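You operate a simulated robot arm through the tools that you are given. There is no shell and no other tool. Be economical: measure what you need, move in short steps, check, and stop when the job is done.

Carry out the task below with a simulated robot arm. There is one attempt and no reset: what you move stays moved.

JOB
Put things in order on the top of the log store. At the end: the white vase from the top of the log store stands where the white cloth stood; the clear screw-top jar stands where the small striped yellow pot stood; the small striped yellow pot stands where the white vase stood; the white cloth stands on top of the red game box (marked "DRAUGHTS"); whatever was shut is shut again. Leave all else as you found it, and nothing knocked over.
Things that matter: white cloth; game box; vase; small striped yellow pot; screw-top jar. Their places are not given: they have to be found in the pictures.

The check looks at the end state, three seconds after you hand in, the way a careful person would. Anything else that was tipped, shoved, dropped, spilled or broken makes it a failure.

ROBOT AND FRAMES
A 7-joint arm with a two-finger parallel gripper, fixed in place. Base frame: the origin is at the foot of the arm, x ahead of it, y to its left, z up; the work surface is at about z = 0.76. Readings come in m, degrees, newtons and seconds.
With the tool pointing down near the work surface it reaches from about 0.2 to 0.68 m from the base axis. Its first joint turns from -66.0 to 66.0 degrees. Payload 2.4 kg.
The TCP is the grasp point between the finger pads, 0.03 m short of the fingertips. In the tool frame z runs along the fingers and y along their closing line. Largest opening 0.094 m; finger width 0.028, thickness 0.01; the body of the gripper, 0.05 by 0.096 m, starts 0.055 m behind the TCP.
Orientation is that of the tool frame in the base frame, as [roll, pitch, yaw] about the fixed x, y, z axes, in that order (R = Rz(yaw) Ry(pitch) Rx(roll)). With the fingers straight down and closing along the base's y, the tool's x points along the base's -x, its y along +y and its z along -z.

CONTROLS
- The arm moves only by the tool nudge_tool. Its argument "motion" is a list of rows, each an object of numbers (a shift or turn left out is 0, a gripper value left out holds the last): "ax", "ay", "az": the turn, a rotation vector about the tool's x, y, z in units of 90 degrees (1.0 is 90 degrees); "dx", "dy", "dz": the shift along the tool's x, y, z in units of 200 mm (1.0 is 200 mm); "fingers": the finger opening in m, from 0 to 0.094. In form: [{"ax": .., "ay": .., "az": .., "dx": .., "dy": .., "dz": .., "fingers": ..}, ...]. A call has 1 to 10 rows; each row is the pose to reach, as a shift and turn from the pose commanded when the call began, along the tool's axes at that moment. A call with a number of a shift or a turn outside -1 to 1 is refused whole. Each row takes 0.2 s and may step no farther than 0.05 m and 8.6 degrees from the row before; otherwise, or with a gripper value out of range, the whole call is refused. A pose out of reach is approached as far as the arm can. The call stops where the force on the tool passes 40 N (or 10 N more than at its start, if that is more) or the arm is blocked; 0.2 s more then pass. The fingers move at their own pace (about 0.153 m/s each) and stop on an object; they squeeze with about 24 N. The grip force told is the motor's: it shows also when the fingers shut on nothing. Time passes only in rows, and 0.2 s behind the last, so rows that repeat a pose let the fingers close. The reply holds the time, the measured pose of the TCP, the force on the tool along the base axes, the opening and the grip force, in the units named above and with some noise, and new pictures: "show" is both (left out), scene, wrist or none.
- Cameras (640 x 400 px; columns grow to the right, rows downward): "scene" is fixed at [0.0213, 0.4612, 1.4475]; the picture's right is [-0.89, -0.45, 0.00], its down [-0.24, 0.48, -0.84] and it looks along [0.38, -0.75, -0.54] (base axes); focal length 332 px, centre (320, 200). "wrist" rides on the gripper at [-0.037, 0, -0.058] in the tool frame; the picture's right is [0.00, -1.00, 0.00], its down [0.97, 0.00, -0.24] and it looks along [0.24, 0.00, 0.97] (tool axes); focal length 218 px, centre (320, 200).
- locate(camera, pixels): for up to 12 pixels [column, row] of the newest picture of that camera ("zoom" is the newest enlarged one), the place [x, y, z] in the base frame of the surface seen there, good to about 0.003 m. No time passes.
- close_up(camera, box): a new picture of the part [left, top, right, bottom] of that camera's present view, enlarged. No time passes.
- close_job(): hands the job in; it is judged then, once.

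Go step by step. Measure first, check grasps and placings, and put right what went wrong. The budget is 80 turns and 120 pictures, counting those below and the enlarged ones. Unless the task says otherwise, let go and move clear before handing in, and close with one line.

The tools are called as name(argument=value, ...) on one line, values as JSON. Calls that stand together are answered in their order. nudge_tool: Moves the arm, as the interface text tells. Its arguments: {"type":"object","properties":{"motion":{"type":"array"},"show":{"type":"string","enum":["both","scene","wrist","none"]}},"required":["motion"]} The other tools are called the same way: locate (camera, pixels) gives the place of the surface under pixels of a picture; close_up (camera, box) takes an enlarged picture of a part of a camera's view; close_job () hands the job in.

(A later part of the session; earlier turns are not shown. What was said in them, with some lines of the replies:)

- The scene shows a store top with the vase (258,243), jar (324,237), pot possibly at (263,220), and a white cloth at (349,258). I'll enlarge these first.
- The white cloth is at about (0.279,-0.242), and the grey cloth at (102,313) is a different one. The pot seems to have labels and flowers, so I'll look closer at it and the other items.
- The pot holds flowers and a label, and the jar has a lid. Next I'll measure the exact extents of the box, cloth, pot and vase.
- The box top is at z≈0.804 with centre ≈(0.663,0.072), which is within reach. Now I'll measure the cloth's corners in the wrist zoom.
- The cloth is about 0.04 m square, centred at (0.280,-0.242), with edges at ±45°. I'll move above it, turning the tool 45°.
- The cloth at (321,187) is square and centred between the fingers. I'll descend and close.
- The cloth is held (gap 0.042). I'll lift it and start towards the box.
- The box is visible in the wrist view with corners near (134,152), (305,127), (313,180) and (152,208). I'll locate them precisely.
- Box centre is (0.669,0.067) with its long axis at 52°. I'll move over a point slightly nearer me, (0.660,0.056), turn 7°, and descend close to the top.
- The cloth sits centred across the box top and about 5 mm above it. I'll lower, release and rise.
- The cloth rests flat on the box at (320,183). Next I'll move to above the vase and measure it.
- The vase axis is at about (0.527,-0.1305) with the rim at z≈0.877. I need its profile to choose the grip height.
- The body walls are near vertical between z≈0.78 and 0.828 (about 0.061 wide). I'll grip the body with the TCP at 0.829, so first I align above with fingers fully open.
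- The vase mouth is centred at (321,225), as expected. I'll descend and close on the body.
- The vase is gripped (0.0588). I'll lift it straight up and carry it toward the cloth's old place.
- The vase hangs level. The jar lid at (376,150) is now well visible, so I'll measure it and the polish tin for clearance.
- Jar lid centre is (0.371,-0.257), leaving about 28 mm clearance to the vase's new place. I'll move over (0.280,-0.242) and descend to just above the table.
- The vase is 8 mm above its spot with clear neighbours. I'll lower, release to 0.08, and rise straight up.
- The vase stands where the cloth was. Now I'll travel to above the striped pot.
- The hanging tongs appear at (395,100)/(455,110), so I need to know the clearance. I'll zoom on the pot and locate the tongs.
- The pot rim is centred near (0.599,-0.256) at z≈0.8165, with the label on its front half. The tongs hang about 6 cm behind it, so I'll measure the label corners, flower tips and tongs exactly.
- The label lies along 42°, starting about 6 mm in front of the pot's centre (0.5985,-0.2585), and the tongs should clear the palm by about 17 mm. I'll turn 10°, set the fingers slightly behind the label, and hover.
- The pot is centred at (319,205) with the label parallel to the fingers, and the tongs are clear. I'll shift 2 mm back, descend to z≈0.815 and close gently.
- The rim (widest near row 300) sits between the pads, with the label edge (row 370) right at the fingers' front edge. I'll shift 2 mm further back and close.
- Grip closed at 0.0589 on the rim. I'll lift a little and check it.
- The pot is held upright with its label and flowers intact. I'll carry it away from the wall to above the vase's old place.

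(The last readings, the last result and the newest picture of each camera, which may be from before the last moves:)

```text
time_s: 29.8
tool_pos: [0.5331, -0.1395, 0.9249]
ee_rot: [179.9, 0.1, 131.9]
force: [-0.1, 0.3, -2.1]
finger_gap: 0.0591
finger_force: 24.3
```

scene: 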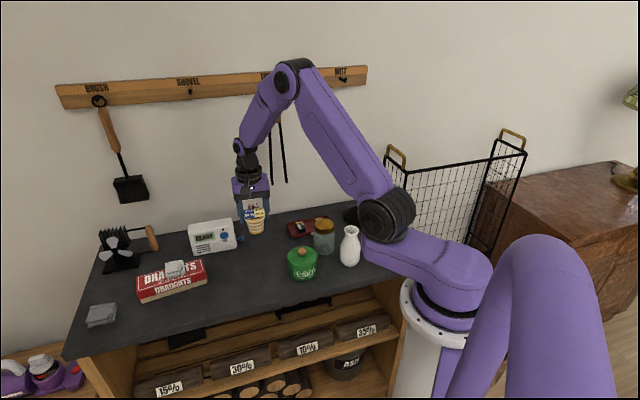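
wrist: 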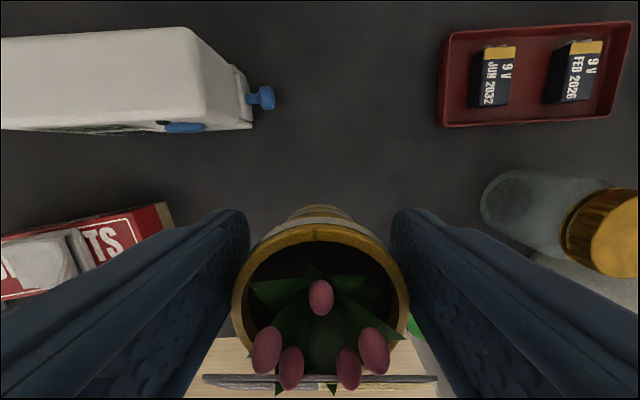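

The pot hangs steady over the target. I'll lower it to the table, release, and rise.

nudge_tool(motion=[{"dz": 0.2}, {"dz": 0.4}, {"dz": 0.5}, {"dz": 0.53}, {"dz": 0.542}, {"dz": 0.542}, {"dz": 0.542, "fingers": 0.066}, {"dz": 0.542, "fingers": 0.075}, {"dz": 0.542, "fingers": 0.075}], show="wrist")

nudge_tool(motion=[{"dz": -0.15}, {"dz": -0.35}, {"dz": -0.55}, {"dz": -0.75}, {"dz": -0.95}])

```text
time_s: 31.8
tool_pos: [0.5323, -0.1407, 0.8172]
ee_rot: [-180.0, -0.1, 131.9]
force: [0.0, 0.0, 0.4]
finger_gap: 0.075
finger_force: 0.1
```

wrist: 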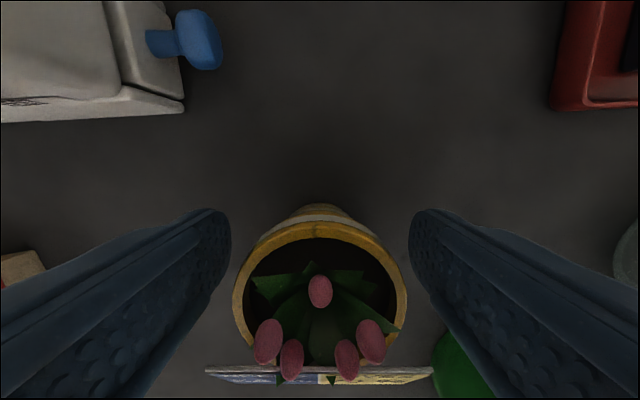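

```text
time_s: 33.0
tool_pos: [0.5326, -0.1404, 1.0085]
ee_rot: [179.9, 0.0, 131.9]
force: [0.0, -0.1, 0.3]
finger_gap: 0.075
finger_force: 0.1
```

scene: 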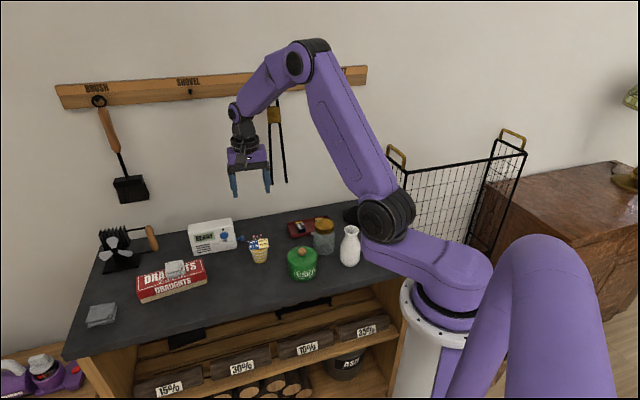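
wrist: 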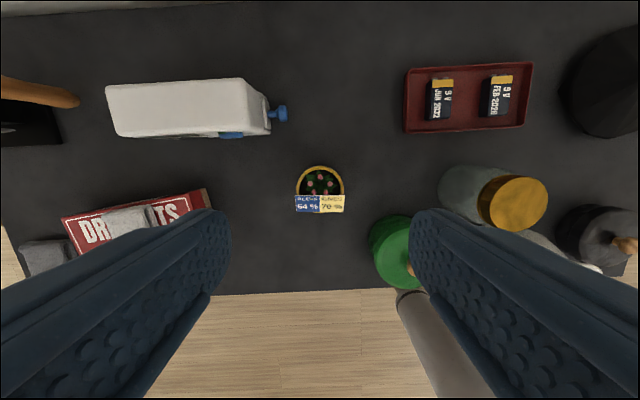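

The pot stands upright in the vase's old place at (320,185). Next is the jar, so I'll hover above it with open fingers.

nudge_tool(motion=[{"dx": 0.02, "dy": -0.2, "fingers": 0.094}, {"dx": 0.04, "dy": -0.4}, {"dx": 0.06, "dy": -0.6}, {"dx": 0.08, "dy": -0.8}, {"dx": 0.1, "dy": -0.99}, {"dx": 0.1, "dy": -0.99, "dz": 0.2}, {"dx": 0.1, "dy": -0.99, "dz": 0.29}, {"dx": 0.1, "dy": -0.99, "dz": 0.29}])

```text
time_s: 34.8
tool_pos: [0.3704, -0.2566, 0.948]
ee_rot: [180.0, 0.1, 131.9]
force: [0.3, 0.8, 0.5]
finger_gap: 0.0939
finger_force: 0.1
```

scene: 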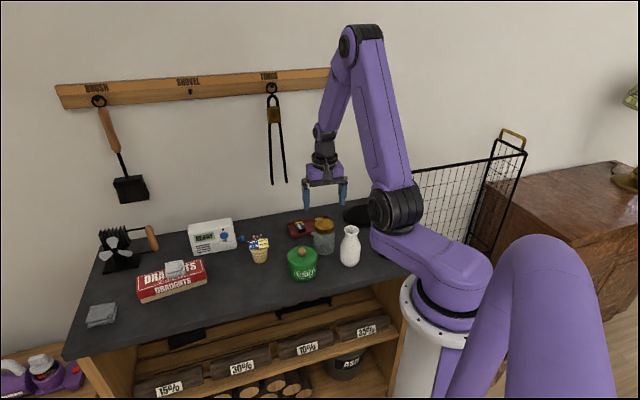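
wrist: 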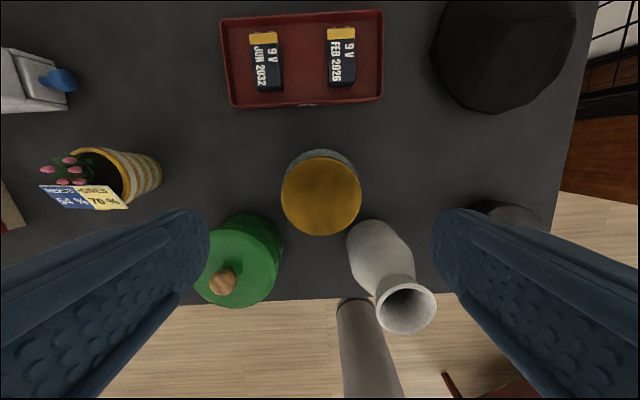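

The lid is centred at (321,193), a bit behind the expected row 200. I'll locate its edges to fine-tune.

locate(camera="wrist", pixels=[[285, 195], [358, 195], [321, 160], [321, 231], [321, 195], [100, 155], [80, 150], [127, 195]])

```text
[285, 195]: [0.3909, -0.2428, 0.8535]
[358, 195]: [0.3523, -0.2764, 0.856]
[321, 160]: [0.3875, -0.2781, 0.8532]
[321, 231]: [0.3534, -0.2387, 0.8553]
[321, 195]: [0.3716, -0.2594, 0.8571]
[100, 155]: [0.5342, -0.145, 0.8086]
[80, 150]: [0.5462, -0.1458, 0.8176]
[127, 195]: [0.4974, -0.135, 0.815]
```

The jar's axis is (0.3713,-0.259). I'll correct by 2 mm, descend to z≈0.811 and close on the glass body.

nudge_tool(motion=[{"dx": -0.012, "dy": -0.004, "dz": 0.2}, {"dx": -0.012, "dy": -0.004, "dz": 0.4}, {"dx": -0.012, "dy": -0.004, "dz": 0.55}, {"dx": -0.012, "dy": -0.004, "dz": 0.65}, {"dx": -0.012, "dy": -0.004, "dz": 0.685}, {"dx": -0.012, "dy": -0.004, "dz": 0.685, "fingers": 0.07}, {"dx": -0.012, "dy": -0.004, "dz": 0.685, "fingers": 0.04}, {"dx": -0.012, "dy": -0.004, "dz": 0.685, "fingers": 0.04}])

```text
time_s: 36.6
tool_pos: [0.3728, -0.2594, 0.8111]
ee_rot: [179.9, 0.1, 131.9]
force: [0.4, -0.1, -0.8]
finger_gap: 0.0677
finger_force: 24.4
```

scene: 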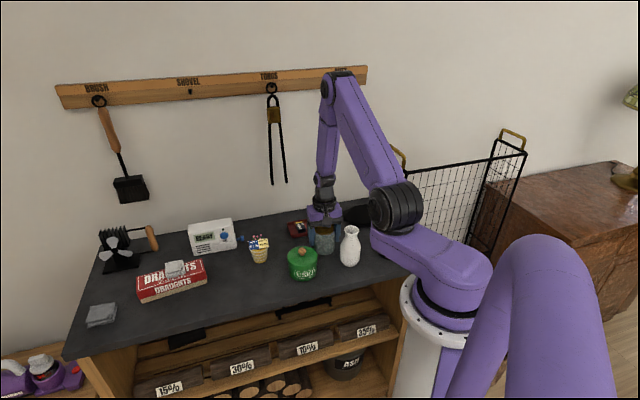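
wrist: 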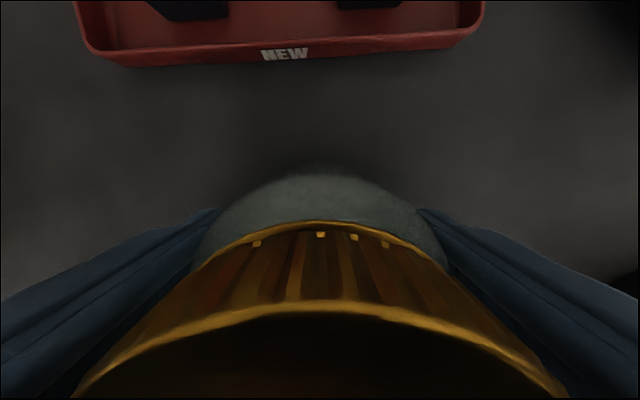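

The jar is gripped on its body (0.0677). I'll lift it and carry it to above the pot's old place.

nudge_tool(motion=[{"dz": -0.15}, {"dz": -0.35}, {"dz": -0.55}, {"dz": -0.55, "dx": -0.12, "dy": 0.14}, {"dz": -0.55, "dx": -0.25, "dy": 0.28}, {"dz": -0.55, "dx": -0.38, "dy": 0.42}, {"dz": -0.55, "dx": -0.5, "dy": 0.56}, {"dz": -0.55, "dx": -0.63, "dy": 0.7}, {"dz": -0.55, "dx": -0.754, "dy": 0.845}, {"dz": -0.55, "dx": -0.754, "dy": 0.845}])

```text
time_s: 38.8
tool_pos: [0.5993, -0.26, 0.9216]
ee_rot: [-179.9, -0.1, 131.9]
force: [-0.8, -0.3, -2.9]
finger_gap: 0.0676
finger_force: 24.1
```

scene: 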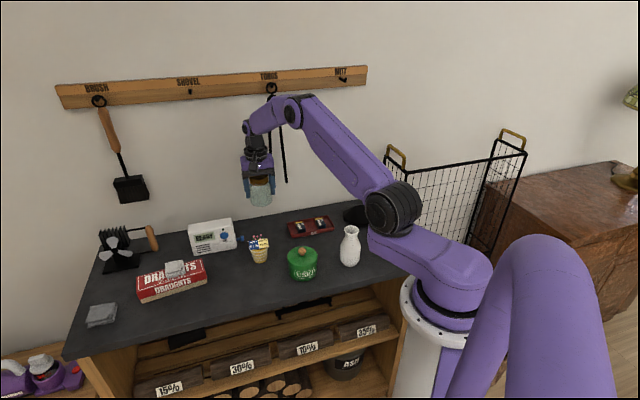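
wrist: 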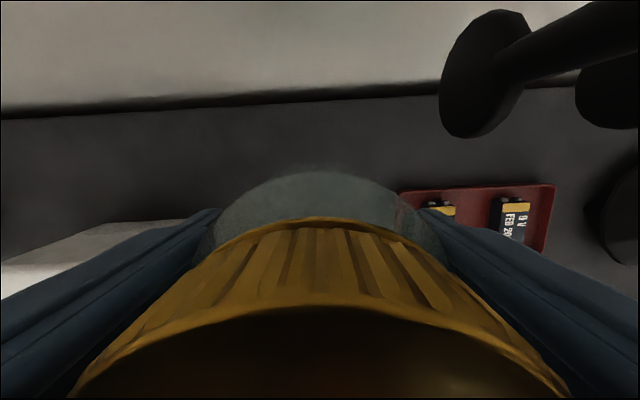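

The jar is level over the target, clear of the tongs and tray. I'll lower it, release, and check before rising.

nudge_tool(motion=[{"dx": 0.006, "dz": 0.2}, {"dx": 0.006, "dz": 0.4}, {"dx": 0.006, "dz": 0.5}, {"dx": 0.006, "dz": 0.535}, {"dx": 0.006, "dz": 0.548}, {"dx": 0.006, "dz": 0.548}, {"dx": 0.006, "dz": 0.548, "fingers": 0.074}, {"dx": 0.006, "dz": 0.548, "fingers": 0.08}, {"dx": 0.006, "dz": 0.548, "fingers": 0.08}])

```text
time_s: 40.8
tool_pos: [0.6002, -0.261, 0.8127]
ee_rot: [180.0, 0.0, 131.9]
force: [0.1, 0.6, -0.1]
finger_gap: 0.0802
finger_force: 0.0
```

scene: 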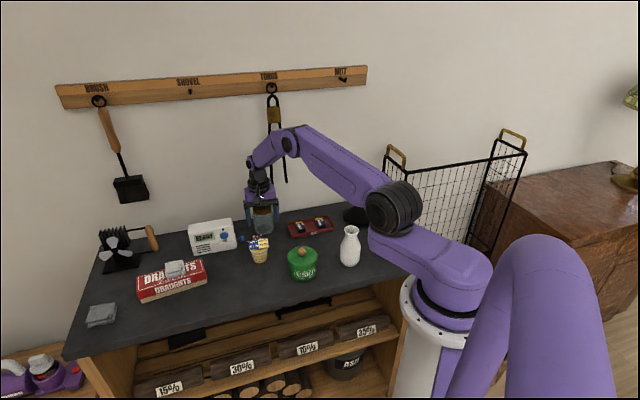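
wrist: 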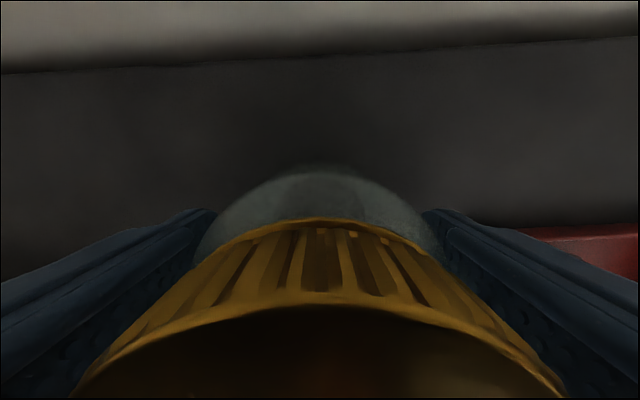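

The jar stands free between the open fingers. I'll rise straight up, then back away from the tongs.

nudge_tool(motion=[{"dz": -0.1}, {"dz": -0.25}, {"dz": -0.4}, {"dz": -0.55}, {"dz": -0.65, "dx": 0.1}, {"dz": -0.75, "dx": 0.3}, {"dz": -0.85, "dx": 0.5}, {"dz": -0.95, "dx": 0.7}, {"dz": -1.0, "dx": 0.8}])

close_up(camera="scene", box=[180, 190, 420, 340])

close_up(camera="scene", box=[60, 190, 300, 340])

```text
time_s: 42.8
tool_pos: [0.4924, -0.1388, 1.0141]
ee_rot: [-179.9, 0.0, 131.9]
force: [0.6, -0.4, -0.1]
finger_gap: 0.0798
finger_force: 0.0
```

scene: 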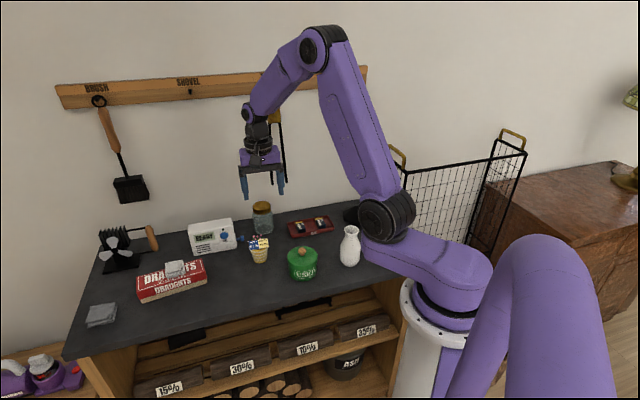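
wrist: 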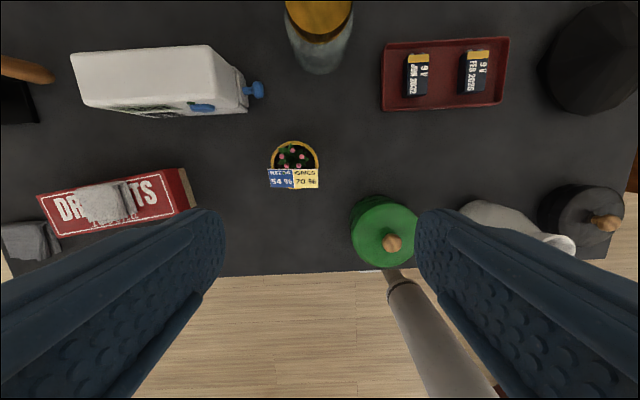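

```text
2.67 times, centred on (300, 265) of scene
```

zoom: 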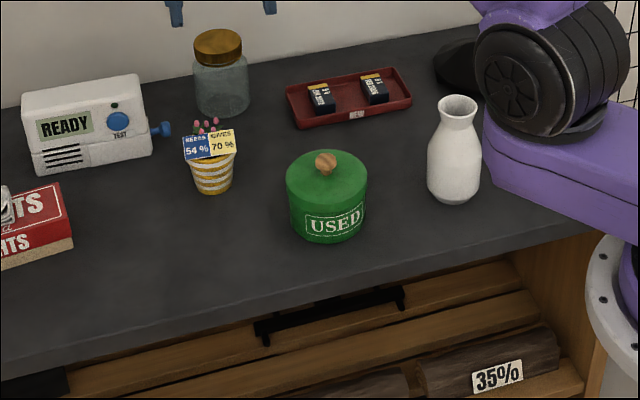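

```text
2.67 times, centred on (180, 265) of scene
```

zoom: 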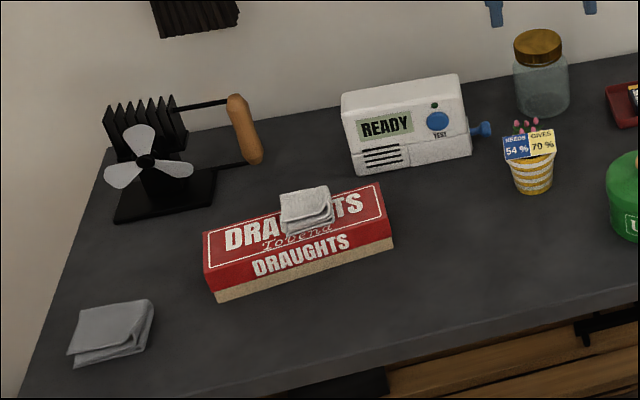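

Everything looks right, so I'll do a quick numeric check of the pot, vase and jar positions.

locate(camera="wrist", pixels=[[295, 144], [273, 163], [317, 163], [293, 188]])

locate(camera="scene", pixels=[[262, 206], [263, 233], [350, 229], [350, 264], [349, 227]])

```text
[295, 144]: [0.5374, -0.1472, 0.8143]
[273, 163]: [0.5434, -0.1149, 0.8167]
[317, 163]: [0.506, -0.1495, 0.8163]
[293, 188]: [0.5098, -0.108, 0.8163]
```

```text
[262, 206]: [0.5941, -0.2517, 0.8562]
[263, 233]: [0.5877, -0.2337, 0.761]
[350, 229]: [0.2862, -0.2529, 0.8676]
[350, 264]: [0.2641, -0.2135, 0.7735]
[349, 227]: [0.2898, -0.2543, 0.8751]
```

All four items check out in place and upright: pot at about (0.524,-0.130), jar at about (0.597,-0.257), vase at about (0.28,-0.242), cloth on the box. The arm is clear, so I'm handing in.

close_job()

```text
The job is handed in.
```

The four moves are done and the job is handed in. The white vase stands where the cloth was, the striped pot where the vase was, and the jar where the pot was, its lid never opened. The white cloth is on top of the DRAUGHTS box, and the last pictures showed nothing else moved or knocked over.
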